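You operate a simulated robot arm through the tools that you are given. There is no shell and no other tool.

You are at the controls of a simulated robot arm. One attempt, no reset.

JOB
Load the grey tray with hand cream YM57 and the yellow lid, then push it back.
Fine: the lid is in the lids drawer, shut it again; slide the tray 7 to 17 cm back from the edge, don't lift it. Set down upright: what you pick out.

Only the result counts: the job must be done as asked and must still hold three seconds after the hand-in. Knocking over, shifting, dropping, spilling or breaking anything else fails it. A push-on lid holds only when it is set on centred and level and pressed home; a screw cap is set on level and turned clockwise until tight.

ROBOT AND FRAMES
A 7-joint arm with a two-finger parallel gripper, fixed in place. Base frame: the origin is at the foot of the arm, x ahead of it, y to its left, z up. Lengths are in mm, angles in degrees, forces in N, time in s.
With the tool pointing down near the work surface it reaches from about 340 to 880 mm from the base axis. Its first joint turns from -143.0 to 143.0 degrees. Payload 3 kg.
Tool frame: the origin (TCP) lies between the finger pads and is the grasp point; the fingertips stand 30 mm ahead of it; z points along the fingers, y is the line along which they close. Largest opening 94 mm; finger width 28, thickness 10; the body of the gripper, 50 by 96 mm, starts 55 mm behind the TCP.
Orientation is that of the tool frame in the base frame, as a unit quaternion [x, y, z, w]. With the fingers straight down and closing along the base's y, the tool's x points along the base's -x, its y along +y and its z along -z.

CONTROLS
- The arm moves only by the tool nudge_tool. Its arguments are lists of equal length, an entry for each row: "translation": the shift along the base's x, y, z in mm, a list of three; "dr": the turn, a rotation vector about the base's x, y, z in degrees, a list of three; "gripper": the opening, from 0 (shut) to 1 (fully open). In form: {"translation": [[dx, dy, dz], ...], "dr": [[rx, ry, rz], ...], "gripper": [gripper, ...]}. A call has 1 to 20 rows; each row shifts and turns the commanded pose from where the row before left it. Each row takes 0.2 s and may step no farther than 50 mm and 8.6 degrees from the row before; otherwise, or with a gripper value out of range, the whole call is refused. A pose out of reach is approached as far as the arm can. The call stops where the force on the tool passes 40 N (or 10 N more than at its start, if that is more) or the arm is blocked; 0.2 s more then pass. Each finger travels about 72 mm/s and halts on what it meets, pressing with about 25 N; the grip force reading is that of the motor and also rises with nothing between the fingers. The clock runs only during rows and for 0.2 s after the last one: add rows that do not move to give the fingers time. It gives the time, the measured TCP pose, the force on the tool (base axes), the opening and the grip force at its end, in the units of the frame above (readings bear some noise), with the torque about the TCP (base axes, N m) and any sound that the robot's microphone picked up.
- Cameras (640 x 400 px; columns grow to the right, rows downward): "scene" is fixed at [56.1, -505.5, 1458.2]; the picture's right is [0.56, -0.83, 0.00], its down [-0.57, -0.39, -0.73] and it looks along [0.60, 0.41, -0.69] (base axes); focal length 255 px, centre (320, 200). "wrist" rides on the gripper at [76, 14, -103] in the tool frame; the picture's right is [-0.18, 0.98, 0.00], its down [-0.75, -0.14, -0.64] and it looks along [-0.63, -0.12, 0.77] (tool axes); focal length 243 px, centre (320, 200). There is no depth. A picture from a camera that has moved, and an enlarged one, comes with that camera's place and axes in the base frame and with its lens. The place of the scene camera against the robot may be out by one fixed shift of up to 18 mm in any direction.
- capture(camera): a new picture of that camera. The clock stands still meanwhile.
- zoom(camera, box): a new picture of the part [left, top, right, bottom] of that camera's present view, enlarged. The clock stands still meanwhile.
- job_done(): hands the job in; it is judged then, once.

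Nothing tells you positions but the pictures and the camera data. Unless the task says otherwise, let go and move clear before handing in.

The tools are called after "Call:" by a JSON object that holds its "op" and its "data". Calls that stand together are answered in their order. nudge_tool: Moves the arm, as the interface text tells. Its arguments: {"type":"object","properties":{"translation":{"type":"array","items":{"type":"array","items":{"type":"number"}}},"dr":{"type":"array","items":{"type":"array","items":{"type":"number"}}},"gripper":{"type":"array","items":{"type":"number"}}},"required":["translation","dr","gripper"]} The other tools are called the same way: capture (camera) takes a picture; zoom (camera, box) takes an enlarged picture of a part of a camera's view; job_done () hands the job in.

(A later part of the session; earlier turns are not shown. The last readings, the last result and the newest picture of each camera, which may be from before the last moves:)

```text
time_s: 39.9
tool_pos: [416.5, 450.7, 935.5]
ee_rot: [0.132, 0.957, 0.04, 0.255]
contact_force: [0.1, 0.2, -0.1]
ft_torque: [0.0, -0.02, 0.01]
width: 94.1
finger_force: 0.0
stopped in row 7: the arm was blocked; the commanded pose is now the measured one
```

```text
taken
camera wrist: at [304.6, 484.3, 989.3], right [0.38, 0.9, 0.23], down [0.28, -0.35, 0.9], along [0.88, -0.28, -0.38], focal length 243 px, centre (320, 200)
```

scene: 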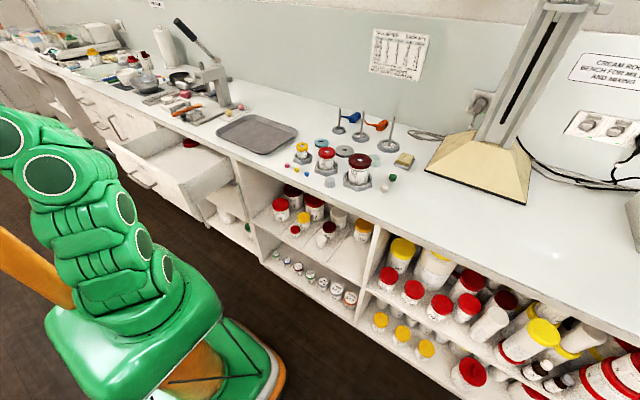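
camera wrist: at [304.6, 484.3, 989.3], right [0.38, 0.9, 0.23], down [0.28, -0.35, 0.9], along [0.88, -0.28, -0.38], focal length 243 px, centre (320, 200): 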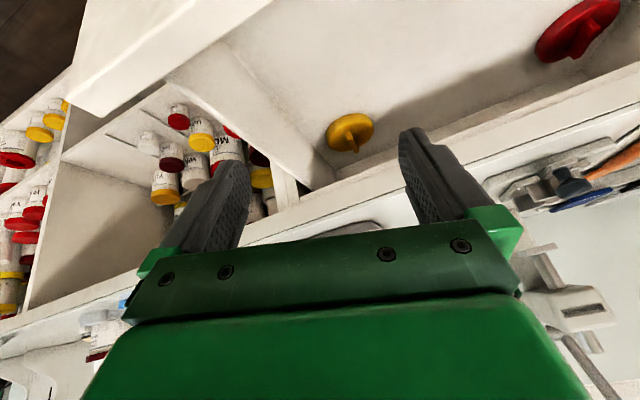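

This is a good view under the bench, and the lid carries a fin-shaped handle. I'll zoom in on it.

Call:
{"op": "zoom", "data": {"camera": "wrist", "box": [300, 90, 400, 170]}}

Call:
{"op": "zoom", "data": {"camera": "wrist", "box": [160, 0, 440, 200]}}

```text
5.00 times, centred on (350, 130) of wrist
camera zoom: at [304.6, 484.3, 989.3], right [0.38, 0.9, 0.23], down [0.28, -0.35, 0.9], along [0.88, -0.28, -0.38], focal length 1213 px, centre (170, 550)
```

zoom: 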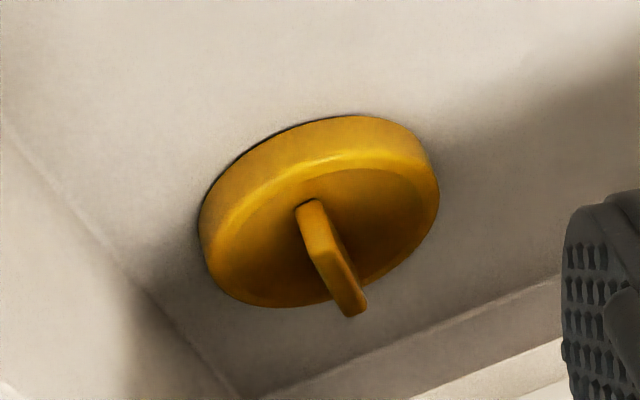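

```text
2.00 times, centred on (300, 100) of wrist
camera zoom: at [304.6, 484.3, 989.3], right [0.38, 0.9, 0.23], down [0.28, -0.35, 0.9], along [0.88, -0.28, -0.38], focal length 485 px, centre (360, 400)
```

zoom: 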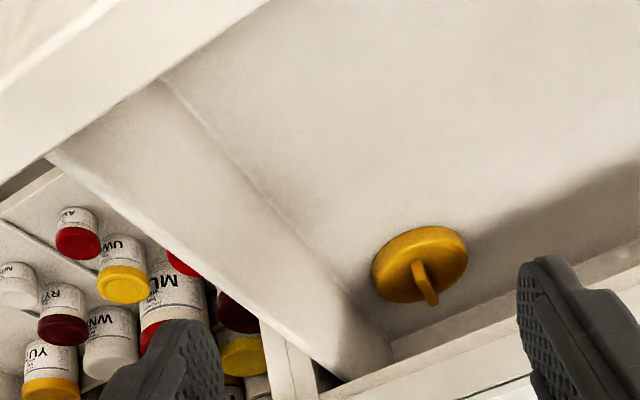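

The fin on the lid runs roughly from x≈633 to 675 at y≈454, top z≈770. To reach it I need a tool tilt of about 50°, and the direct route hits joint limits. I'll try another route: tool down, yaw into the arm's own plane, tilt there, then swing round.

Call:
{"op": "nudge_tool", "data": {"translation": [[5, 0, 10], [5, 0, 10], [5, 0, 10], [5, 0, 10], [5, 0, 10], [0, 0, 0], [0, 0, 0], [0, 0, 0], [0, 0, 0], [0, 0, 0], [0, 0, 0], [0, 0, 0]], "dr": [[-0.92, 5.92, 3.06], [-0.92, 5.92, 3.06], [-0.92, 5.92, 3.06], [-0.92, 5.92, 3.06], [-0.92, 5.92, 3.06], [0, 0, 7.5], [0, 0, 7.5], [0, 0, 7.5], [0, 0, 7.5], [0, 0, 7.5], [0, 0, 7.5], [0, 0, 0]], "gripper": [1, 1, 1, 1, 1, 1, 1, 1, 1, 1, 1, 1]}}

Call:
{"op": "nudge_tool", "data": {"translation": [[0, 0, 0], [0, 0, 0], [0, 0, 0], [0, 0, 0], [0, 0, 0], [0, 0, 0], [0, 0, 0], [0, 0, 0]], "dr": [[5.05, -5.05, 0], [5.05, -5.05, 0], [5.05, -5.05, 0], [5.05, -5.05, 0], [5.05, -5.05, 0], [5.05, -5.05, 0], [5.05, -5.05, 0], [0, 0, 0]], "gripper": [1, 1, 1, 1, 1, 1, 1, 1]}}

Call:
{"op": "capture", "data": {"camera": "scene"}}

```text
time_s: 42.5
tool_pos: [438.8, 451.4, 988.4]
ee_rot: [-0.386, 0.922, 0.004, 0.002]
contact_force: [0.1, 0.1, 0.0]
ft_torque: [0.03, 0.03, -0.01]
width: 94.0
finger_force: 0.1
```

```text
time_s: 44.3
tool_pos: [438.5, 452.9, 990.2]
ee_rot: [-0.35, 0.834, 0.164, 0.394]
contact_force: [0.5, -0.1, 0.3]
ft_torque: [0.01, 0.01, 0.01]
width: 94.3
finger_force: 0.0
```

```text
taken
```

scene: 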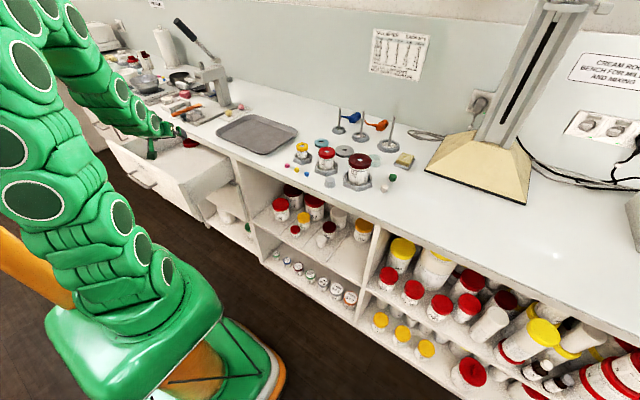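

The in-plane tilt works. Now I'll swing the tilted tool toward +x with a base-z rotation.

Call:
{"op": "nudge_tool", "data": {"translation": [[0, 0, 0], [0, 0, 0], [0, 0, 0], [0, 0, 0], [0, 0, 0], [0, 0, 0], [0, 0, 0]], "dr": [[0, 0, -7.5], [0, 0, -7.5], [0, 0, -7.5], [0, 0, -7.5], [0, 0, -7.5], [0, 0, -7.5], [0, 0, 0]], "gripper": [1, 1, 1, 1, 1, 1, 1]}}

```text
time_s: 45.5
tool_pos: [400.0, 467.5, 961.9]
ee_rot: [0.043, 0.955, 0.14, 0.259]
contact_force: [-0.1, -0.4, -0.6]
ft_torque: [0.03, 0.05, 0.03]
width: 93.9
finger_force: 0.1
stopped in row 5: the arm was blocked; the commanded pose is now the measured one
```

The wrist limits the swing in this orientation. I'll zoom on the gripper to see whether the camera has a physical housing before trying the flipped (camera on top) orientation.

Call:
{"op": "zoom", "data": {"camera": "scene", "box": [110, 90, 220, 180]}}

Call:
{"op": "capture", "data": {"camera": "wrist"}}

```text
4.44 times, centred on (165, 135) of scene
camera zoom: at [56.1, -505.5, 1458.2], right [0.56, -0.83, 0.0], down [-0.57, -0.39, -0.73], along [0.6, 0.41, -0.69], focal length 1135 px, centre (1009, 489)
```

zoom: 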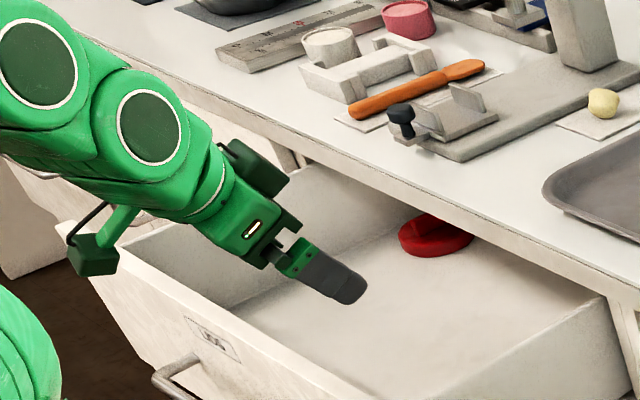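

```text
taken
camera wrist: at [282.5, 468.6, 1012.8], right [0.17, 0.91, 0.37], down [0.32, -0.41, 0.85], along [0.93, -0.02, -0.36], focal length 243 px, centre (320, 200)
```

wrist: 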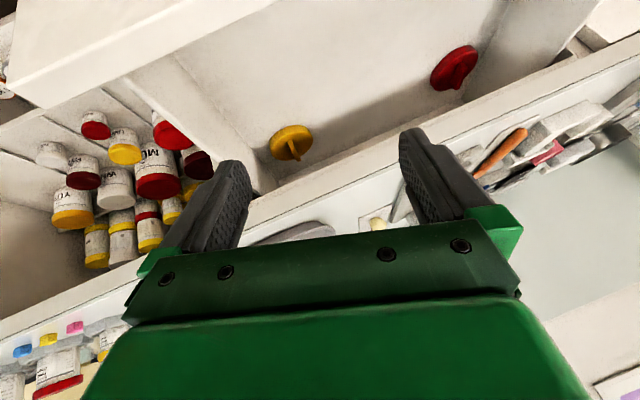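

The gripper carries a camera on a stalk and a block on its other side, so clearance under the bench lip matters. I'll measure the bench edge thickness and the lid from this view.

Call:
{"op": "zoom", "data": {"camera": "wrist", "box": [230, 90, 390, 230]}}

Call:
{"op": "zoom", "data": {"camera": "wrist", "box": [400, 20, 560, 160]}}

```text
2.86 times, centred on (310, 160) of wrist
camera zoom: at [282.5, 468.6, 1012.8], right [0.17, 0.91, 0.37], down [0.32, -0.41, 0.85], along [0.93, -0.02, -0.36], focal length 693 px, centre (349, 314)
```

zoom: 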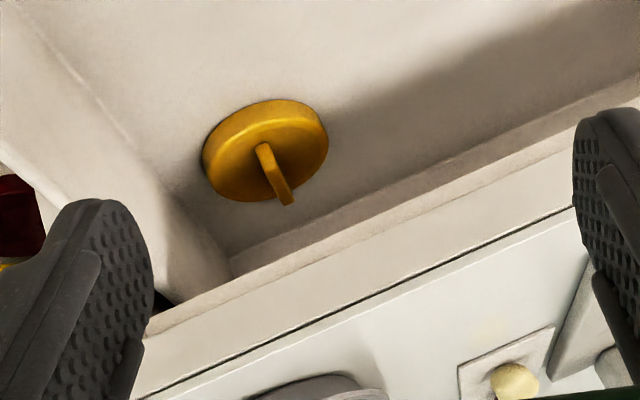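

```text
2.86 times, centred on (480, 90) of wrist
camera zoom: at [282.5, 468.6, 1012.8], right [0.17, 0.91, 0.37], down [0.32, -0.41, 0.85], along [0.93, -0.02, -0.36], focal length 693 px, centre (-137, 514)
```

zoom: 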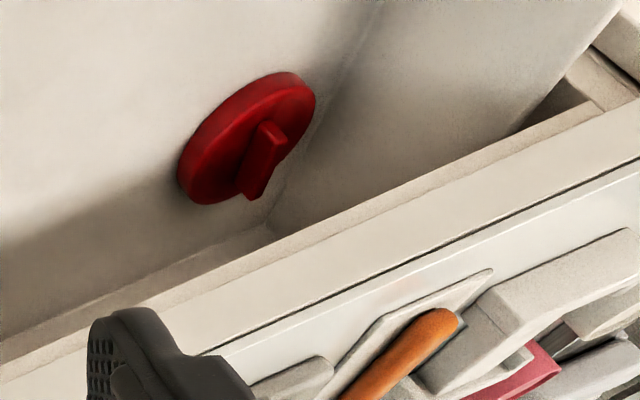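

The drawer is about 400 mm deep and open only about 232 mm. I'll test whether it opens further by hooking the closed fingers behind its front panel, first returning the tool to vertical over the drawer.

Call:
{"op": "nudge_tool", "data": {"translation": [[8, 25, 5], [8, 25, 5], [8, 25, 5], [8, 25, 5], [8, 25, 5], [0, 8, 0], [0, 0, 0]], "dr": [[-3.25, 6, 1], [-3.25, 6, 1], [-3.25, 6, 1], [-3.25, 6, 1], [-3.25, 6, 1], [0, 0, 0], [0, 0, 0]], "gripper": [0.5, 0, 0, 0, 0, 0, 0]}}

Call:
{"op": "capture", "data": {"camera": "wrist"}}

```text
time_s: 47.1
tool_pos: [439.6, 599.5, 988.2]
ee_rot: [-0.001, 1.0, 0.001, 0.002]
contact_force: [-0.7, -0.4, -0.5]
ft_torque: [0.02, 0.04, 0.0]
width: 0.1
finger_force: 25.5
```

```text
taken
camera wrist: at [362.6, 615.9, 1089.0], right [0.18, 0.98, 0.0], down [0.75, -0.14, 0.65], along [0.64, -0.12, -0.76], focal length 243 px, centre (320, 200)
```

wrist: 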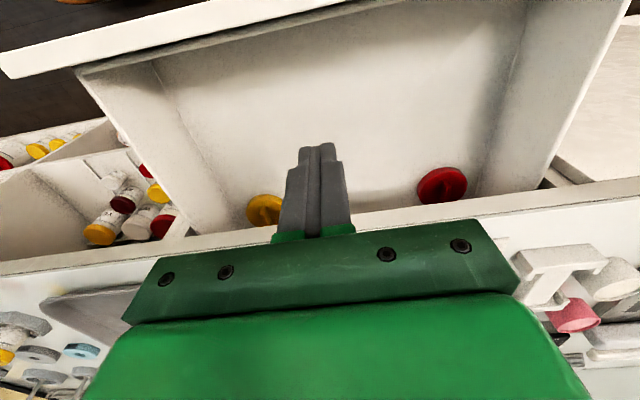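

The fingers are over the empty drawer centre. I'll lower inside and pull -x gently against the front panel's inner face.

Call:
{"op": "nudge_tool", "data": {"translation": [[0, 0, -40], [0, 0, -40], [0, 0, -40], [0, 0, -40], [-15, 0, 0], [-15, 0, 0], [-5, 0, 0], [-5, 0, 0], [-4, 0, 0], [-4, 0, 0], [-4, 0, 0], [-4, 0, 0], [-4, 0, 0], [-4, 0, 0]], "dr": [[0, 0, 0], [0, 0, 0], [0, 0, 0], [0, 0, 0], [0, 0, 0], [0, 0, 0], [0, 0, 0], [0, 0, 0], [0, 0, 0], [0, 0, 0], [0, 0, 0], [0, 0, 0], [0, 0, 0], [0, 0, 0]], "gripper": [0, 0, 0, 0, 0, 0, 0, 0, 0, 0, 0, 0, 0, 0]}}

```text
time_s: 50.1
tool_pos: [375.2, 600.9, 828.3]
ee_rot: [0.0, 1.0, 0.001, 0.003]
contact_force: [0.1, 0.3, -0.5]
ft_torque: [0.02, -0.03, -0.02]
width: 0.0
finger_force: 24.9
```

No contact yet. I'll check the picture before continuing.

Call:
{"op": "capture", "data": {"camera": "wrist"}}

Call:
{"op": "zoom", "data": {"camera": "scene", "box": [90, 100, 230, 210]}}

```text
taken
camera wrist: at [298.9, 615.9, 928.8], right [0.18, 0.98, 0.0], down [0.75, -0.14, 0.65], along [0.64, -0.12, -0.76], focal length 243 px, centre (320, 200)
```

wrist: 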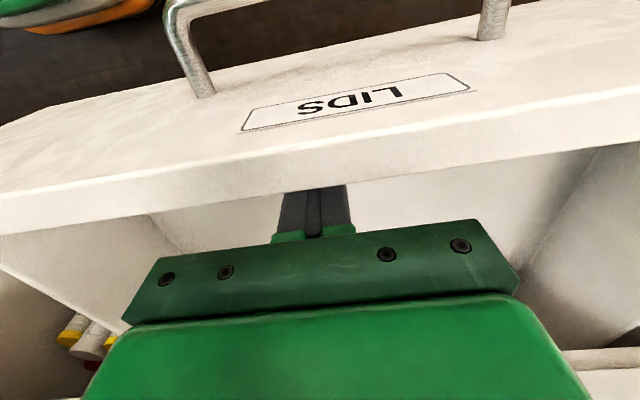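

```text
3.64 times, centred on (160, 155) of scene
camera zoom: at [56.1, -505.5, 1458.2], right [0.56, -0.83, 0.0], down [-0.57, -0.39, -0.73], along [0.6, 0.41, -0.69], focal length 928 px, centre (902, 364)
```

zoom: 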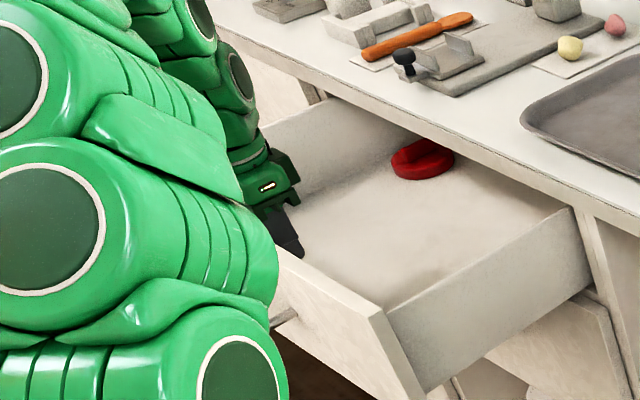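

The panel's inner face is just at the fingers. I'll continue pulling slowly.

Call:
{"op": "nudge_tool", "data": {"translation": [[-4, 0, 0], [-4, 0, 0], [-4, 0, 0], [-4, 0, 0], [-4, 0, 0], [-4, 0, 0], [-4, 0, 0], [-4, 0, 0]], "dr": [[0, 0, 0], [0, 0, 0], [0, 0, 0], [0, 0, 0], [0, 0, 0], [0, 0, 0], [0, 0, 0], [0, 0, 0]], "gripper": [0, 0, 0, 0, 0, 0, 0, 0]}}

```text
time_s: 51.9
tool_pos: [344.0, 600.2, 828.4]
ee_rot: [-0.001, 1.0, 0.001, 0.003]
contact_force: [0.4, -0.1, -0.1]
ft_torque: [0.0, 0.03, -0.01]
width: 0.2
finger_force: 25.0
```

Call:
{"op": "capture", "data": {"camera": "wrist"}}

```text
taken
camera wrist: at [267.3, 615.7, 928.8], right [0.18, 0.98, 0.0], down [0.75, -0.14, 0.65], along [0.64, -0.12, -0.76], focal length 243 px, centre (320, 200)
```

wrist: 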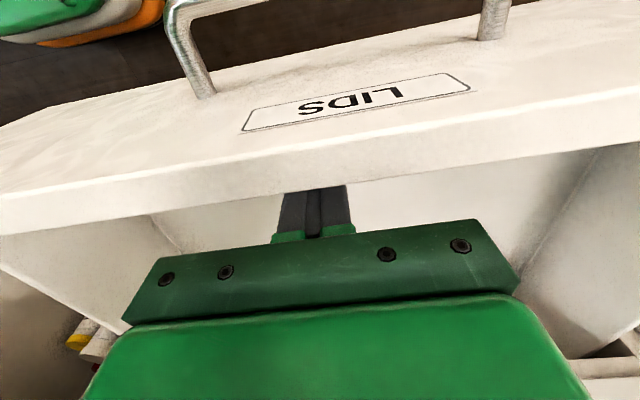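

The drawer is moving with the hand and wasn't at its stop. I'll pull it further.

Call:
{"op": "nudge_tool", "data": {"translation": [[-4, 0, 0], [-5, 0, 0], [-5, 0, 0], [-5, 0, 0], [-5, 0, 0], [-5, 0, 0], [-5, 0, 0], [-5, 0, 0], [-5, 0, 0], [-5, 0, 0], [-5, 0, 0], [-5, 0, 0], [-5, 0, 0], [-5, 0, 0], [-4, 0, 0]], "dr": [[0, 0, 0], [0, 0, 0], [0, 0, 0], [0, 0, 0], [0, 0, 0], [0, 0, 0], [0, 0, 0], [0, 0, 0], [0, 0, 0], [0, 0, 0], [0, 0, 0], [0, 0, 0], [0, 0, 0], [0, 0, 0], [0, 0, 0]], "gripper": [0, 0, 0, 0, 0, 0, 0, 0, 0, 0, 0, 0, 0, 0, 0]}}

Call:
{"op": "capture", "data": {"camera": "wrist"}}

Call:
{"op": "capture", "data": {"camera": "scene"}}

```text
time_s: 55.1
tool_pos: [271.0, 600.7, 828.8]
ee_rot: [-0.002, 1.0, 0.001, 0.002]
contact_force: [0.5, 0.6, -0.7]
ft_torque: [0.0, -0.03, 0.0]
width: 0.0
finger_force: 25.1
```

```text
taken
camera wrist: at [193.6, 616.3, 929.1], right [0.18, 0.98, 0.0], down [0.75, -0.14, 0.65], along [0.64, -0.12, -0.76], focal length 243 px, centre (320, 200)
```

wrist: 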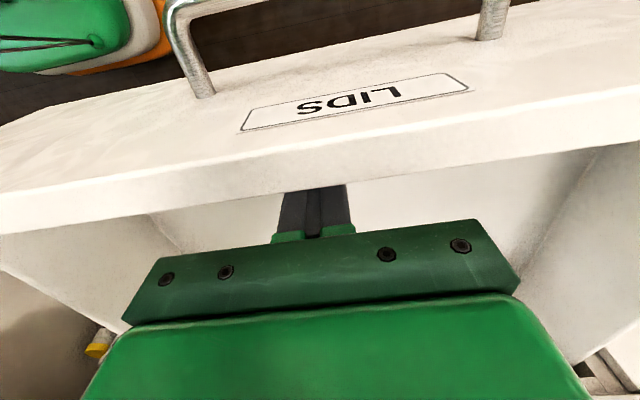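

```text
taken
```

scene: 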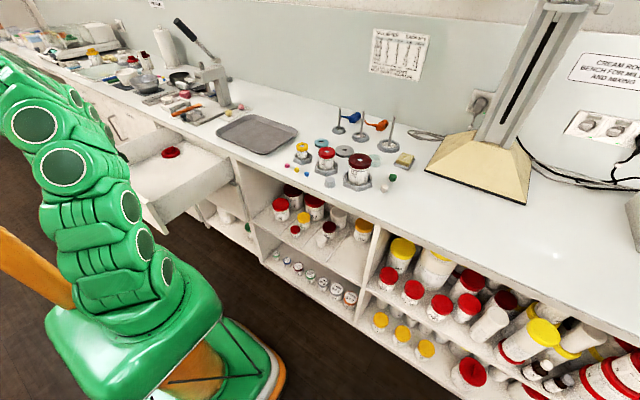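

The drawer is now open about 345 mm. I'll pull another 40 mm, watching the force, to bring the lid clear of the bench lip.

Call:
{"op": "nudge_tool", "data": {"translation": [[-4, 0, 0], [-5, 0, 0], [-5, 0, 0], [-5, 0, 0], [-5, 0, 0], [-5, 0, 0], [-5, 0, 0], [-5, 0, 0]], "dr": [[0, 0, 0], [0, 0, 0], [0, 0, 0], [0, 0, 0], [0, 0, 0], [0, 0, 0], [0, 0, 0], [0, 0, 0]], "gripper": [0, 0, 0, 0, 0, 0, 0, 0]}}

```text
time_s: 56.5
tool_pos: [247.8, 601.1, 828.4]
ee_rot: [0.0, 1.0, 0.002, 0.006]
contact_force: [9.5, 2.3, -2.1]
ft_torque: [0.01, -0.02, 0.04]
width: 0.1
finger_force: 24.6
stopped in row 6: the force on the tool passed its limit at 50 N (the readings are from after the stop); the commanded pose is now the measured one
```

That is the real end stop. I'll step back from the panel, lift out, and look at the lid from above.

Call:
{"op": "nudge_tool", "data": {"translation": [[5, 0, 0], [15, 0, 0], [0, 0, 40], [0, 0, 40], [0, 0, 40], [30, -30, 20], [30, -30, 0], [30, -30, 0], [30, -30, 0], [30, -10, 0], [0, 0, 0]], "dr": [[0, 0, 0], [0, 0, 0], [0, 0, 0], [0, 0, 0], [0, 0, 0], [0, 0, 0], [0, 0, 0], [0, 0, 0], [0, 0, 0], [0, 0, 0], [0, 0, 0]], "gripper": [0, 0, 0, 0, 0, 0.3, 0.5, 0.7, 1, 1, 1]}}

Call:
{"op": "capture", "data": {"camera": "wrist"}}

Call:
{"op": "capture", "data": {"camera": "scene"}}

```text
time_s: 58.9
tool_pos: [417.3, 471.7, 968.9]
ee_rot: [0.0, 1.0, 0.003, 0.005]
contact_force: [-0.1, 0.2, -0.5]
ft_torque: [0.02, -0.01, -0.01]
width: 93.9
finger_force: 0.1
```

```text
taken
camera wrist: at [339.6, 486.2, 1069.3], right [0.18, 0.98, 0.01], down [0.75, -0.14, 0.65], along [0.64, -0.11, -0.76], focal length 243 px, centre (320, 200)
```

wrist: 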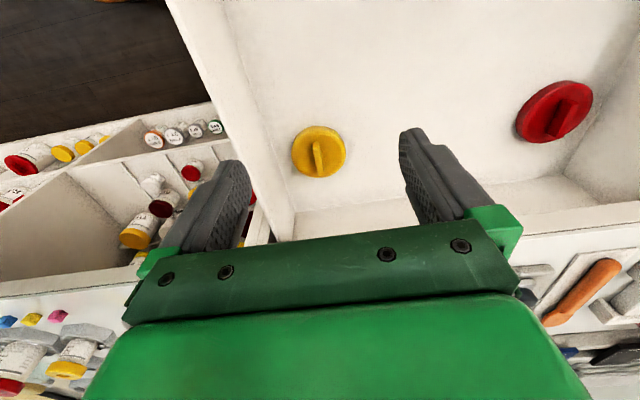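

```text
taken
```

scene: 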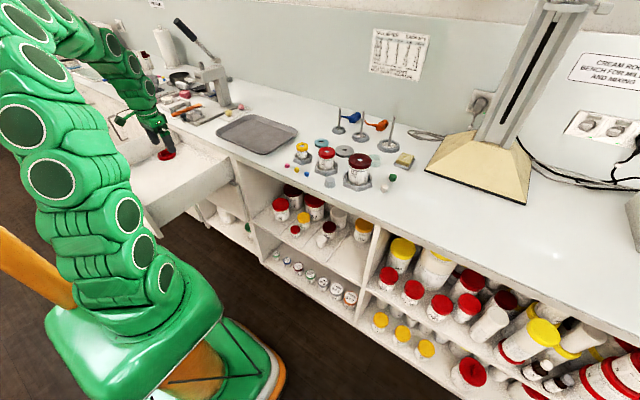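

The yellow lid is fully exposed now. I'll zoom in for accurate measurement.

Call:
{"op": "zoom", "data": {"camera": "wrist", "box": [270, 100, 370, 200]}}

```text
4.00 times, centred on (320, 150) of wrist
camera zoom: at [339.6, 486.2, 1069.3], right [0.18, 0.98, 0.01], down [0.75, -0.14, 0.65], along [0.64, -0.11, -0.76], focal length 970 px, centre (320, 400)
```

zoom: 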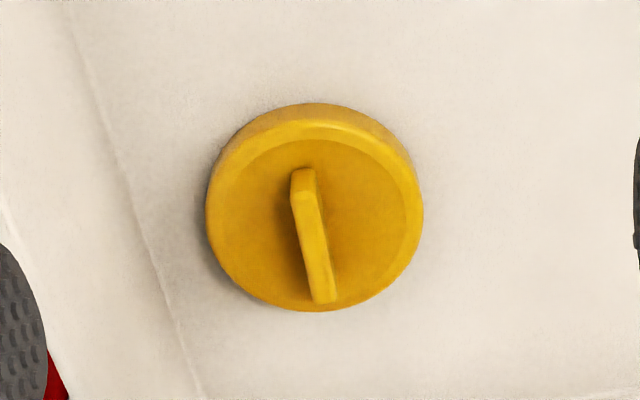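

The lid centre comes out at about (522, 455), with the fin along x, top z≈770. Before descending, I'll check the gripper's block on the bench side.

Call:
{"op": "zoom", "data": {"camera": "scene", "box": [80, 80, 200, 180]}}

```text
4.00 times, centred on (140, 130) of scene
camera zoom: at [56.1, -505.5, 1458.2], right [0.56, -0.83, 0.0], down [-0.57, -0.39, -0.73], along [0.6, 0.41, -0.69], focal length 1021 px, centre (1040, 480)
```

zoom: 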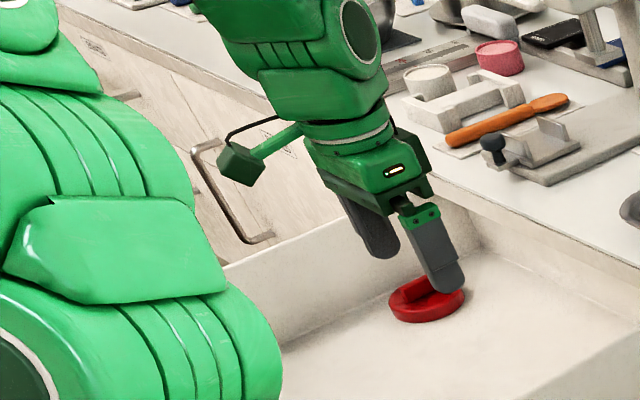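

The block stays about 12 mm clear of the bench edge if I grasp at x≈512. I'll move above the fin and descend in stages.

Call:
{"op": "nudge_tool", "data": {"translation": [[32, -6, 0], [32, -6, 0], [31, -5, 0], [0, 0, -30], [0, 0, -40], [0, 0, -40], [0, 0, -20], [0, 0, 0]], "dr": [[0, 0, 0], [0, 0, 0], [0, 0, 0], [0, 0, 0], [0, 0, 0], [0, 0, 0], [0, 0, 0], [0, 0, 0]], "gripper": [0.6, 0.45, 0.45, 0.45, 0.45, 0.45, 0.45, 0.45]}}

Call:
{"op": "capture", "data": {"camera": "wrist"}}

Call:
{"op": "zoom", "data": {"camera": "scene", "box": [100, 80, 220, 180]}}

```text
time_s: 60.7
tool_pos: [512.1, 454.6, 838.3]
ee_rot: [0.0, 1.0, 0.004, 0.006]
contact_force: [-0.6, 0.6, 0.4]
ft_torque: [0.0, 0.05, -0.01]
width: 42.2
finger_force: 0.2
```

```text
taken
camera wrist: at [434.2, 468.9, 938.7], right [0.18, 0.98, 0.01], down [0.75, -0.15, 0.65], along [0.64, -0.11, -0.76], focal length 243 px, centre (320, 200)
```

wrist: 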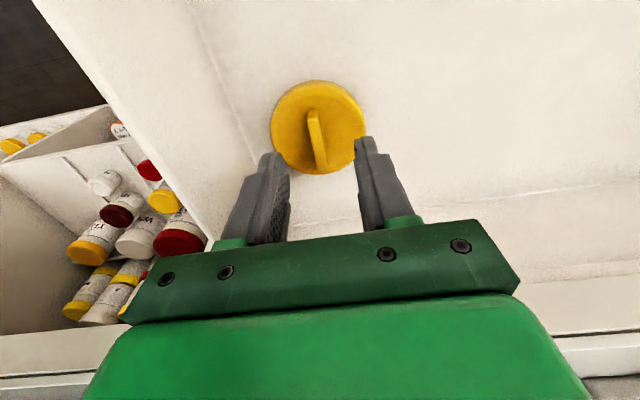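

```text
4.00 times, centred on (160, 130) of scene
camera zoom: at [56.1, -505.5, 1458.2], right [0.56, -0.83, 0.0], down [-0.57, -0.39, -0.73], along [0.6, 0.41, -0.69], focal length 1021 px, centre (960, 480)
```

zoom: 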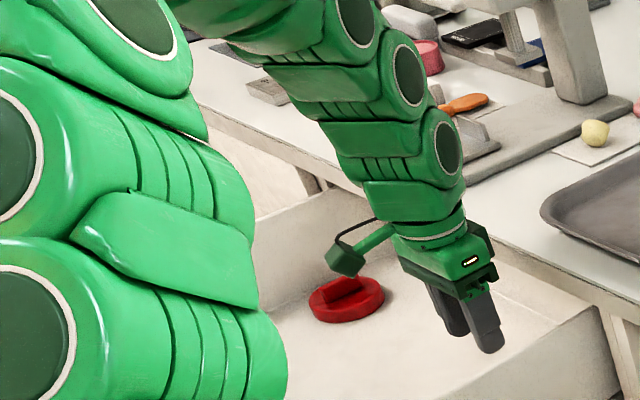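

Alignment looks right. I'll descend slowly toward the fin with force watch.

Call:
{"op": "nudge_tool", "data": {"translation": [[2, 0, -10], [1, 0, -10], [0, 0, -8], [0, 0, -6], [0, 0, -4], [0, 0, 0]], "dr": [[0, 0, 0], [0, 0, 0], [0, 0, 0], [0, 0, 0], [0, 0, 0], [0, 0, 0]], "gripper": [0.45, 0.45, 0.45, 0.45, 0.45, 0.45]}}

Call:
{"op": "capture", "data": {"camera": "wrist"}}

```text
time_s: 62.1
tool_pos: [514.6, 454.5, 800.5]
ee_rot: [0.001, 1.0, 0.002, 0.006]
contact_force: [-0.4, -0.1, -0.9]
ft_torque: [-0.01, 0.02, 0.02]
width: 42.5
finger_force: 0.1
```

```text
taken
camera wrist: at [437.5, 469.2, 901.4], right [0.18, 0.98, 0.01], down [0.75, -0.14, 0.65], along [0.64, -0.11, -0.76], focal length 243 px, centre (320, 200)
```

wrist: 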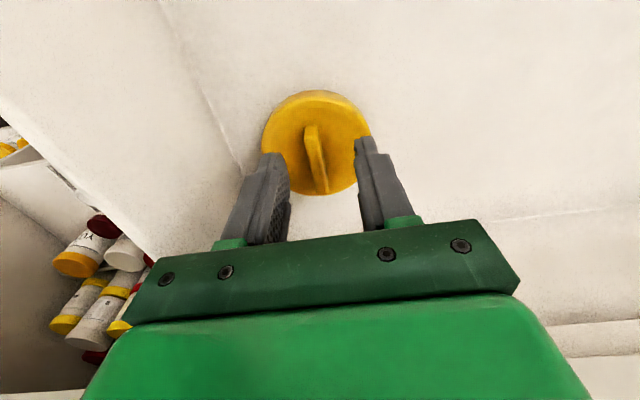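

The fin may be lower than estimated. I'll keep descending in small steps and look again.

Call:
{"op": "nudge_tool", "data": {"translation": [[0, 0, -5], [0, 0, -5], [0, 0, -5], [0, 0, 0]], "dr": [[0, 0, 0], [0, 0, 0], [0, 0, 0], [0, 0, 0]], "gripper": [0.45, 0.45, 0.45, 0.45]}}

Call:
{"op": "zoom", "data": {"camera": "wrist", "box": [220, 80, 420, 230]}}

```text
time_s: 63.1
tool_pos: [515.0, 454.4, 786.1]
ee_rot: [0.0, 1.0, 0.004, 0.005]
contact_force: [0.6, 0.3, 0.1]
ft_torque: [0.02, -0.01, 0.02]
width: 42.3
finger_force: 0.0
```

```text
2.67 times, centred on (320, 155) of wrist
camera zoom: at [437.7, 468.9, 886.7], right [0.18, 0.98, 0.01], down [0.75, -0.14, 0.65], along [0.64, -0.11, -0.76], focal length 647 px, centre (320, 320)
```

zoom: 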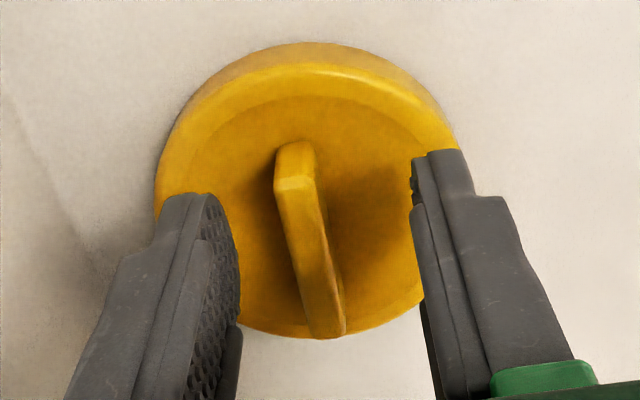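

Call:
{"op": "nudge_tool", "data": {"translation": [[2, -1, -4], [2, -1, -4], [0, 0, 0]], "dr": [[0, 0, 0], [0, 0, 0], [0, 0, 0]], "gripper": [0.45, 0.45, 0.45]}}

Call:
{"op": "zoom", "data": {"camera": "wrist", "box": [220, 80, 420, 230]}}

```text
time_s: 63.9
tool_pos: [518.0, 452.2, 776.4]
ee_rot: [-0.001, 1.0, 0.002, 0.006]
contact_force: [-0.1, 0.0, 0.3]
ft_torque: [0.0, 0.01, -0.03]
width: 42.2
finger_force: 0.1
```

```text
2.67 times, centred on (320, 155) of wrist
camera zoom: at [441.8, 466.9, 878.7], right [0.18, 0.98, 0.01], down [0.75, -0.14, 0.65], along [0.64, -0.11, -0.76], focal length 647 px, centre (320, 320)
```

zoom: 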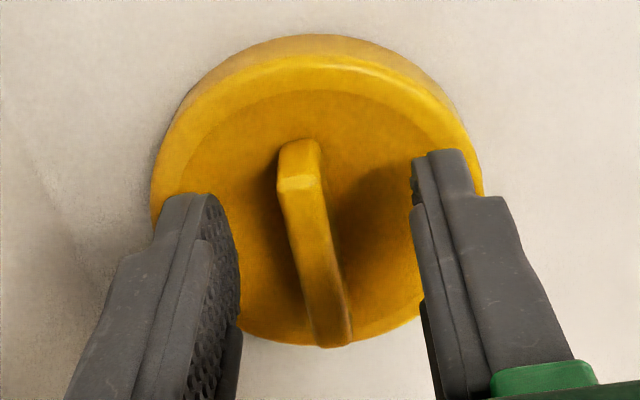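

The lid top is about z≈738 by comparing apparent sizes, so the tips now straddle the fin. I'll go 4 mm lower and close.

Call:
{"op": "nudge_tool", "data": {"translation": [[0, -1, -4], [0, 0, 0], [0, 0, 0], [0, 0, 0], [0, 0, 0]], "dr": [[0, 0, 0], [0, 0, 0], [0, 0, 0], [0, 0, 0], [0, 0, 0]], "gripper": [0.45, 0.2, 0, 0, 0]}}

Call:
{"op": "zoom", "data": {"camera": "wrist", "box": [220, 80, 420, 230]}}

```text
time_s: 65.1
tool_pos: [517.5, 451.9, 773.2]
ee_rot: [0.0, 1.0, 0.002, 0.005]
contact_force: [-0.3, 0.2, 2.3]
ft_torque: [-0.01, -0.03, -0.02]
width: 8.9
finger_force: 24.8
```

```text
2.67 times, centred on (320, 155) of wrist
camera zoom: at [441.5, 466.2, 874.3], right [0.18, 0.98, 0.01], down [0.75, -0.14, 0.65], along [0.64, -0.11, -0.76], focal length 647 px, centre (320, 320)
```

zoom: 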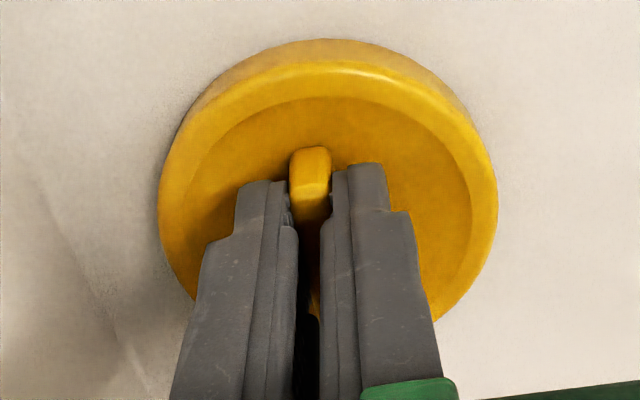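

The fin is gripped at 8.9 mm. I'll lift straight up, slowly at first.

Call:
{"op": "nudge_tool", "data": {"translation": [[0, 0, 5], [0, 0, 10], [-3, 0, 15], [-3, 0, 20], [0, 0, 25], [0, 0, 30], [0, 0, 30], [0, 0, 30], [0, 0, 30], [0, 0, 25], [0, 0, 0]], "dr": [[0, 0, 0], [0, 0, 0], [0, 0, 0], [0, 0, 0], [0, 0, 0], [0, 0, 0], [0, 0, 0], [0, 0, 0], [0, 0, 0], [0, 0, 0], [0, 0, 0]], "gripper": [0, 0, 0, 0, 0, 0, 0, 0, 0, 0, 0]}}

Call:
{"op": "capture", "data": {"camera": "wrist"}}

Call:
{"op": "capture", "data": {"camera": "scene"}}

```text
time_s: 67.5
tool_pos: [511.8, 451.5, 994.1]
ee_rot: [0.0, 1.0, 0.003, 0.005]
contact_force: [-0.4, -0.9, -0.3]
ft_torque: [-0.02, -0.01, -0.01]
width: 8.8
finger_force: 24.5
```

```text
taken
camera wrist: at [435.5, 465.4, 1094.8], right [0.18, 0.98, 0.01], down [0.75, -0.14, 0.65], along [0.64, -0.11, -0.76], focal length 243 px, centre (320, 200)
```

wrist: 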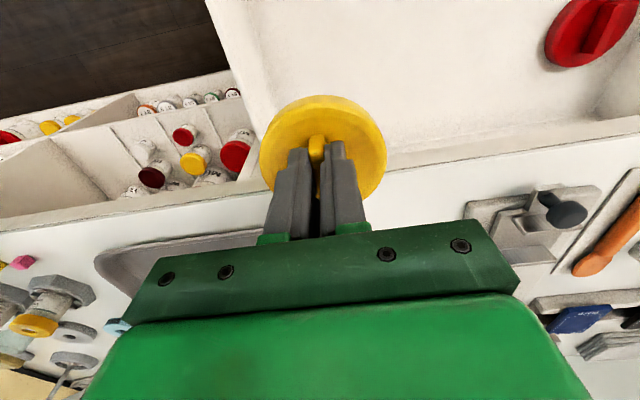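

```text
taken
```

scene: 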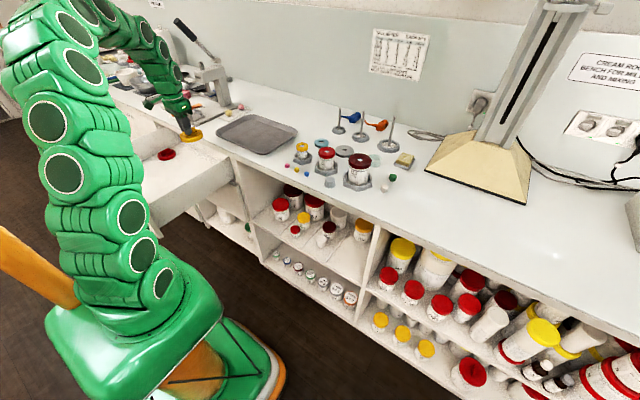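

The lid is held level. Next I'll carry it at height over the left half of the tray, around (715, 375).

Call:
{"op": "nudge_tool", "data": {"translation": [[10, -10, 2], [20, -15, 3], [25, -15, 0], [25, -15, 0], [25, -15, 0], [25, -7, 0], [25, 0, 0], [25, 0, 0], [20, 0, 0], [5, 0, 0], [0, 0, 0]], "dr": [[0, 0, 0], [0, 0, 0], [0, 0, 0], [0, 0, 0], [0, 0, 0], [0, 0, 0], [0, 0, 0], [0, 0, 0], [0, 0, 0], [0, 0, 0], [0, 0, 0]], "gripper": [0, 0, 0, 0, 0, 0, 0, 0, 0, 0, 0]}}

Call:
{"op": "capture", "data": {"camera": "wrist"}}

Call:
{"op": "capture", "data": {"camera": "scene"}}

```text
time_s: 69.9
tool_pos: [716.4, 374.8, 998.7]
ee_rot: [-0.001, 1.0, 0.002, 0.005]
contact_force: [0.1, -0.4, 0.8]
ft_torque: [0.01, 0.03, 0.01]
width: 8.9
finger_force: 24.9
```

```text
taken
camera wrist: at [640.2, 389.4, 1099.5], right [0.18, 0.98, 0.01], down [0.75, -0.14, 0.65], along [0.64, -0.11, -0.76], focal length 243 px, centre (320, 200)
```

wrist: 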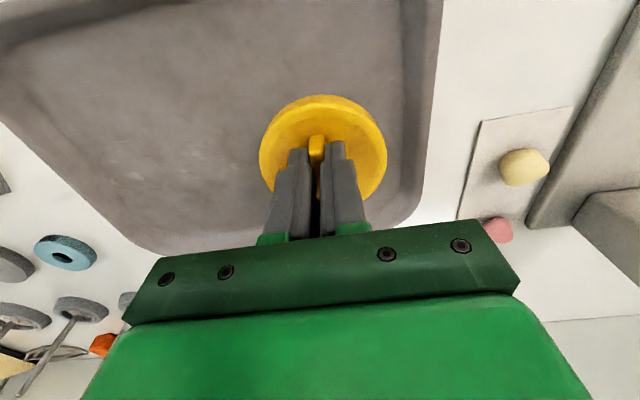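

```text
taken
```

scene: 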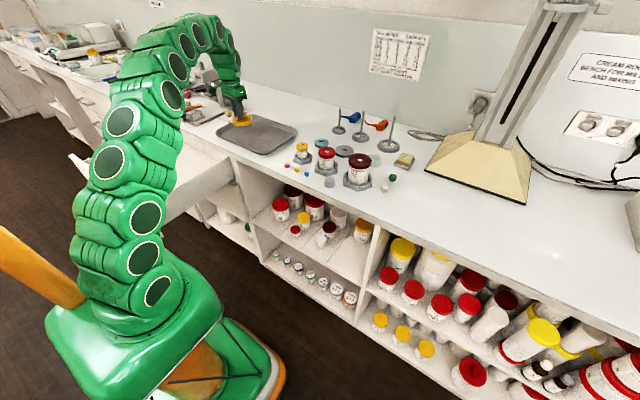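

The lid is well inside the tray's left half. I'll lower it until it touches the tray.

Call:
{"op": "nudge_tool", "data": {"translation": [[0, 0, -15], [0, 0, -15], [0, 0, -10], [0, 0, -4], [0, 0, -3], [0, 0, 0]], "dr": [[0, 0, 0], [0, 0, 0], [0, 0, 0], [0, 0, 0], [0, 0, 0], [0, 0, 0]], "gripper": [0, 0, 0, 0, 0, 0]}}

Call:
{"op": "nudge_tool", "data": {"translation": [[0, 0, -2], [0, 0, -1], [0, 0, 0]], "dr": [[0, 0, 0], [0, 0, 0], [0, 0, 0]], "gripper": [0, 0, 0]}}

```text
time_s: 71.3
tool_pos: [717.3, 374.9, 951.3]
ee_rot: [0.0, 1.0, 0.004, 0.006]
contact_force: [3.4, 3.3, 17.3]
ft_torque: [-0.03, -0.21, 0.04]
width: 8.7
finger_force: 25.5
```

```text
time_s: 72.1
tool_pos: [717.3, 374.8, 952.4]
ee_rot: [0.0, 1.0, 0.003, 0.008]
contact_force: [1.8, 0.3, 9.0]
ft_torque: [-0.14, 0.08, 0.05]
width: 8.8
finger_force: 25.0
stopped in row 3: the force on the tool passed its limit at 42 N (the readings are from after the stop); the commanded pose is now the measured one
```

The lid is seated on the tray. I'll release and rise.

Call:
{"op": "nudge_tool", "data": {"translation": [[0, 0, 0], [0, 0, 0], [0, 0, 0], [0, 0, 10], [0, 0, 20], [0, 0, 30], [0, 0, 30], [0, 0, 0]], "dr": [[0, 0, 0], [0, 0, 0], [0, 0, 0], [0, 0, 0], [0, 0, 0], [0, 0, 0], [0, 0, 0], [0, 0, 0]], "gripper": [0.2, 0.35, 0.35, 0.35, 0.35, 0.35, 0.35, 0.35]}}

Call:
{"op": "capture", "data": {"camera": "wrist"}}

Call:
{"op": "zoom", "data": {"camera": "scene", "box": [200, 80, 320, 180]}}

```text
time_s: 73.9
tool_pos: [718.0, 372.9, 1039.1]
ee_rot: [-0.001, 1.0, 0.004, 0.006]
contact_force: [-0.7, 0.4, 0.7]
ft_torque: [-0.03, -0.01, 0.02]
width: 32.9
finger_force: 0.0
```

```text
taken
camera wrist: at [639.8, 388.2, 1140.8], right [0.18, 0.98, 0.01], down [0.75, -0.15, 0.65], along [0.64, -0.11, -0.76], focal length 243 px, centre (320, 200)
```

wrist: 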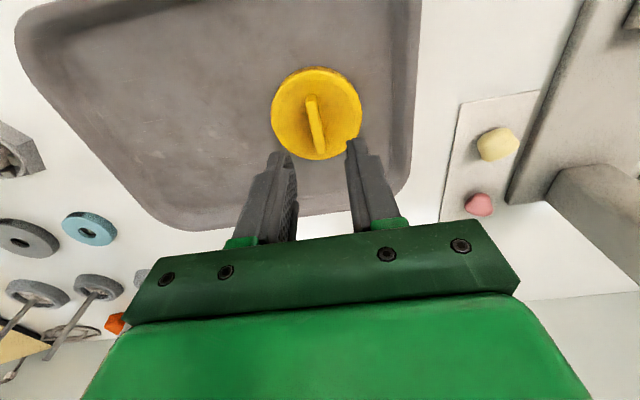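

```text
4.00 times, centred on (260, 130) of scene
camera zoom: at [56.1, -505.5, 1458.2], right [0.56, -0.83, 0.0], down [-0.57, -0.39, -0.73], along [0.6, 0.41, -0.69], focal length 1021 px, centre (560, 480)
```

zoom: 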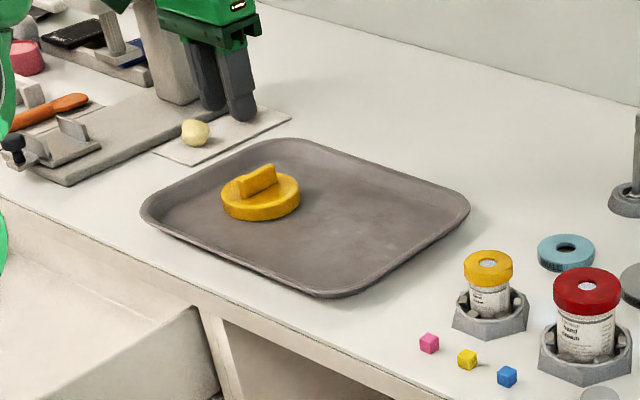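

The lid is upright on the tray. Next I'll shut the drawer: move back and around to the outside of its front panel, right of the handle (y≈515).

Call:
{"op": "nudge_tool", "data": {"translation": [[-40, 5, 10], [-40, 10, 5], [-40, 10, 0], [-40, 10, 0], [-40, 15, 0], [-40, 15, 0], [-40, 15, 0], [-40, 15, 0], [-40, 15, 0], [-40, 15, 0], [-40, 15, 0], [-40, 5, 0], [-40, 0, 0], [-20, 0, 0], [0, 0, 0]], "dr": [[0, 0, 0], [0, 0, 0], [0, 0, 0], [0, 0, 0], [0, 0, 0], [0, 0, 0], [0, 0, 0], [0, 0, 0], [0, 0, 0], [0, 0, 0], [0, 0, 0], [0, 0, 0], [0, 0, 0], [0, 0, 0], [0, 0, 0]], "gripper": [0, 0, 0, 0, 0, 0, 0, 0, 0, 0, 0, 0, 0, 0, 0]}}

Call:
{"op": "capture", "data": {"camera": "wrist"}}

Call:
{"op": "capture", "data": {"camera": "scene"}}

```text
time_s: 77.3
tool_pos: [194.9, 520.4, 1028.7]
ee_rot: [0.026, 0.999, -0.011, -0.041]
contact_force: [0.6, -0.1, -0.2]
ft_torque: [0.02, -0.01, 0.05]
width: 0.0
finger_force: 25.0
stopped in row 15: the arm was blocked; the commanded pose is now the measured one
```

```text
taken
camera wrist: at [127.9, 542.1, 1135.1], right [0.23, 0.97, -0.04], down [0.79, -0.17, 0.58], along [0.56, -0.17, -0.81], focal length 243 px, centre (320, 200)
```

wrist: 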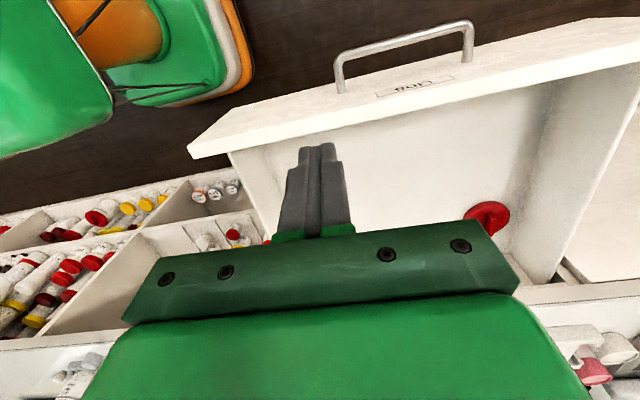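

```text
taken
```

scene: 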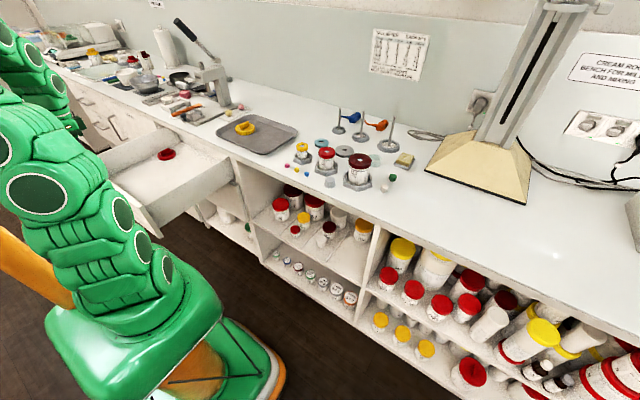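

The wrist is near its limit with this yaw. I'll yaw +90° here, which worked before, then go down outside the panel.

Call:
{"op": "nudge_tool", "data": {"translation": [[0, 0, 0], [0, 0, 0], [0, 0, 0], [0, 0, 0], [0, 0, 0], [0, 0, 0], [0, 0, 0], [0, 0, 0], [0, 0, 0], [0, 0, 0], [0, 0, 0], [0, 0, 0], [0, 0, 0]], "dr": [[0.39, -0.23, 7.74], [0.39, -0.23, 7.74], [0.39, -0.23, 7.74], [0.39, -0.23, 7.74], [0.39, -0.23, 7.74], [0.39, -0.23, 7.74], [0.39, -0.23, 7.74], [0.39, -0.23, 7.74], [0.39, -0.23, 7.74], [0.39, -0.23, 7.74], [0.39, -0.23, 7.74], [0.39, -0.23, 7.74], [0, 0, 0]], "gripper": [0, 0, 0, 0, 0, 0, 0, 0, 0, 0, 0, 0, 0]}}

Call:
{"op": "nudge_tool", "data": {"translation": [[-10, 0, 0], [-10, 0, 0], [-10, 0, 0], [-10, 0, 0], [0, 0, 0]], "dr": [[0, 0, 0], [0, 0, 0], [0, 0, 0], [0, 0, 0], [0, 0, 0]], "gripper": [0, 0, 0, 0, 0]}}

Call:
{"op": "capture", "data": {"camera": "wrist"}}

```text
time_s: 80.1
tool_pos: [193.1, 521.6, 1029.2]
ee_rot: [0.708, -0.706, -0.002, -0.001]
contact_force: [-0.2, -0.6, -0.3]
ft_torque: [0.03, 0.0, 0.03]
width: 0.0
finger_force: 25.3
```

```text
time_s: 81.3
tool_pos: [152.0, 521.6, 1029.1]
ee_rot: [0.708, -0.706, -0.003, -0.001]
contact_force: [0.1, 0.3, 0.1]
ft_torque: [-0.05, -0.01, -0.02]
width: 0.0
finger_force: 25.2
```

```text
taken
camera wrist: at [138.9, 445.4, 1131.2], right [-0.98, 0.18, 0.0], down [0.14, 0.75, 0.65], along [0.12, 0.64, -0.76], focal length 243 px, centre (320, 200)
```

wrist: 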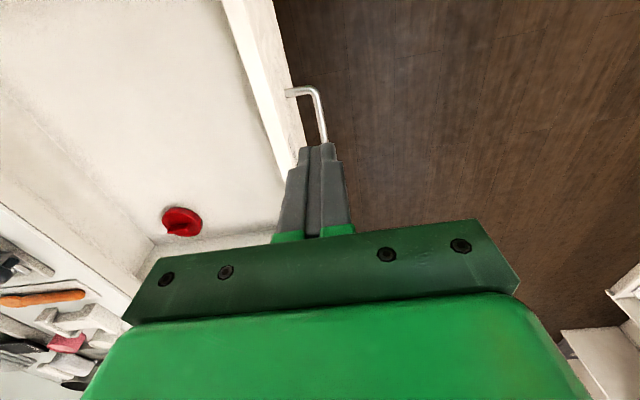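

The panel's outer face is at x≈208 and the handle foot at y≈540. I'll go down at y≈508 and push forward gently.

Call:
{"op": "nudge_tool", "data": {"translation": [[0, -7, -30], [0, -7, -40], [0, 0, -40], [0, 0, -40], [0, 0, -40], [0, 0, -24], [10, 0, 0], [10, 0, 0], [8, 0, 0], [5, 0, 0], [5, 0, 0], [5, 0, 0], [5, 0, 0], [6, 0, 0], [6, 0, 0], [6, 0, 0], [6, 0, 0]], "dr": [[0, 0, 0], [0, 0, 0], [0, 0, 0], [0, 0, 0], [0, 0, 0], [0, 0, 0], [0, 0, 0], [0, 0, 0], [0, 0, 0], [0, 0, 0], [0, 0, 0], [0, 0, 0], [0, 0, 0], [0, 0, 0], [0, 0, 0], [0, 0, 0], [0, 0, 0]], "gripper": [0, 0, 0, 0, 0, 0, 0, 0, 0, 0, 0, 0, 0, 0, 0, 0, 0]}}

Call:
{"op": "capture", "data": {"camera": "wrist"}}

Call:
{"op": "capture", "data": {"camera": "scene"}}

```text
time_s: 84.9
tool_pos: [224.3, 506.3, 816.7]
ee_rot: [0.709, -0.706, -0.002, -0.002]
contact_force: [0.3, 0.5, -0.6]
ft_torque: [0.02, 0.02, 0.03]
width: 0.0
finger_force: 25.7
```

```text
taken
camera wrist: at [211.3, 431.0, 917.1], right [-0.98, 0.18, 0.0], down [0.14, 0.75, 0.65], along [0.11, 0.64, -0.76], focal length 243 px, centre (320, 200)
```

wrist: 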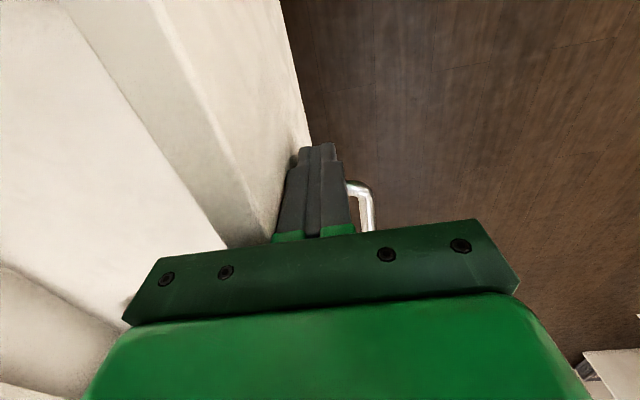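

```text
taken
```

scene: 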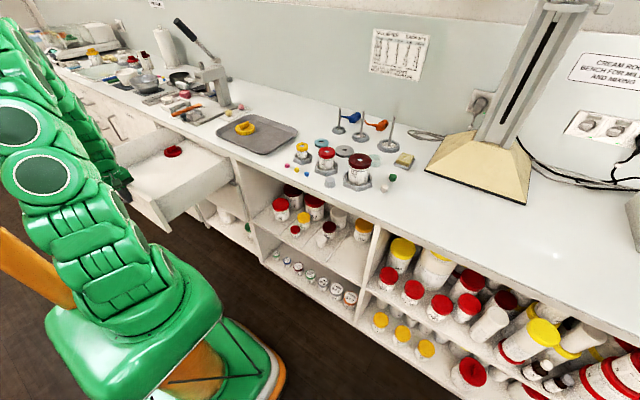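

Contact is made and the drawer is closing. I'll continue pushing.

Call:
{"op": "nudge_tool", "data": {"translation": [[5, 0, 0], [7, 0, 0], [7, 0, 0], [7, 0, 0], [7, 0, 0], [7, 0, 0], [7, 0, 0], [7, 0, 0], [7, 0, 0], [7, 0, 0], [7, 0, 0], [7, 0, 0], [7, 0, 0], [7, 0, 0], [7, 0, 0], [7, 0, 0], [7, 0, 0], [7, 0, 0], [7, 0, 0], [5, 0, 0]], "dr": [[0, 0, 0], [0, 0, 0], [0, 0, 0], [0, 0, 0], [0, 0, 0], [0, 0, 0], [0, 0, 0], [0, 0, 0], [0, 0, 0], [0, 0, 0], [0, 0, 0], [0, 0, 0], [0, 0, 0], [0, 0, 0], [0, 0, 0], [0, 0, 0], [0, 0, 0], [0, 0, 0], [0, 0, 0], [0, 0, 0]], "gripper": [0, 0, 0, 0, 0, 0, 0, 0, 0, 0, 0, 0, 0, 0, 0, 0, 0, 0, 0, 0]}}

Call:
{"op": "nudge_tool", "data": {"translation": [[5, 0, 0], [7, 0, 0], [7, 0, 0], [7, 0, 0], [7, 0, 0], [7, 0, 0], [7, 0, 0], [7, 0, 0], [7, 0, 0], [7, 0, 0], [7, 0, 0], [7, 0, 0], [7, 0, 0], [7, 0, 0], [7, 0, 0], [7, 0, 0], [7, 0, 0], [7, 0, 0], [7, 0, 0], [5, 0, 0]], "dr": [[0, 0, 0], [0, 0, 0], [0, 0, 0], [0, 0, 0], [0, 0, 0], [0, 0, 0], [0, 0, 0], [0, 0, 0], [0, 0, 0], [0, 0, 0], [0, 0, 0], [0, 0, 0], [0, 0, 0], [0, 0, 0], [0, 0, 0], [0, 0, 0], [0, 0, 0], [0, 0, 0], [0, 0, 0], [0, 0, 0]], "gripper": [0, 0, 0, 0, 0, 0, 0, 0, 0, 0, 0, 0, 0, 0, 0, 0, 0, 0, 0, 0]}}

Call:
{"op": "capture", "data": {"camera": "scene"}}

```text
time_s: 89.1
tool_pos: [361.1, 506.1, 815.3]
ee_rot: [0.707, -0.707, -0.002, -0.001]
contact_force: [0.0, 0.7, 0.0]
ft_torque: [-0.01, -0.01, -0.01]
width: 0.1
finger_force: 25.0
```

```text
time_s: 93.3
tool_pos: [495.9, 507.5, 817.1]
ee_rot: [0.708, -0.707, -0.004, -0.002]
contact_force: [1.2, -0.2, 0.4]
ft_torque: [-0.01, 0.01, -0.02]
width: 0.1
finger_force: 24.8
```

```text
taken
```

scene: 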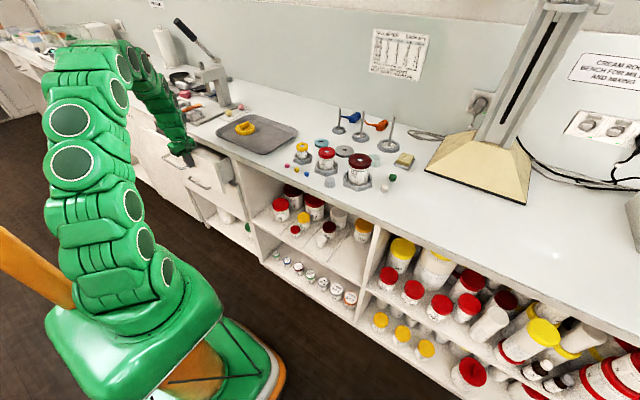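

The drawer has about 75 mm left to go. I'll back off, tilt 45° so the gripper body clears the bench edge, and finish the push.

Call:
{"op": "nudge_tool", "data": {"translation": [[-15, 0, 0], [-25, 0, 5], [-25, 0, 10], [-5, 0, 10], [0, 0, 0], [0, 0, 0], [0, 0, 0], [0, 0, 0], [0, 0, 0]], "dr": [[0, 0, 0], [0, 0, 0], [0, -7.5, 0], [0, -7.5, 0], [0, -7.5, 0], [0, -7.5, 0], [0, -7.5, 0], [0, -7.5, 0], [0, 0, 0]], "gripper": [0, 0, 0, 0, 0, 0, 0, 0, 0]}}

Call:
{"op": "capture", "data": {"camera": "wrist"}}

```text
time_s: 95.3
tool_pos: [427.0, 506.4, 840.6]
ee_rot: [0.655, -0.651, 0.27, -0.272]
contact_force: [-0.5, 0.2, 0.1]
ft_torque: [-0.02, 0.0, 0.01]
width: 0.0
finger_force: 24.6
```

```text
taken
camera wrist: at [344.9, 431.1, 902.2], right [-0.7, 0.18, -0.69], down [-0.36, 0.75, 0.56], along [0.62, 0.64, -0.46], focal length 243 px, centre (320, 200)
```

wrist: 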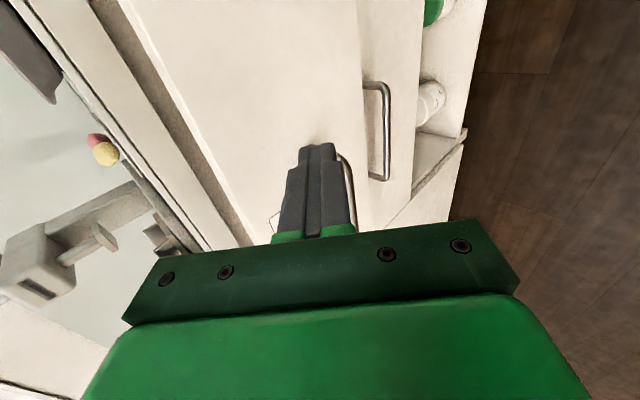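

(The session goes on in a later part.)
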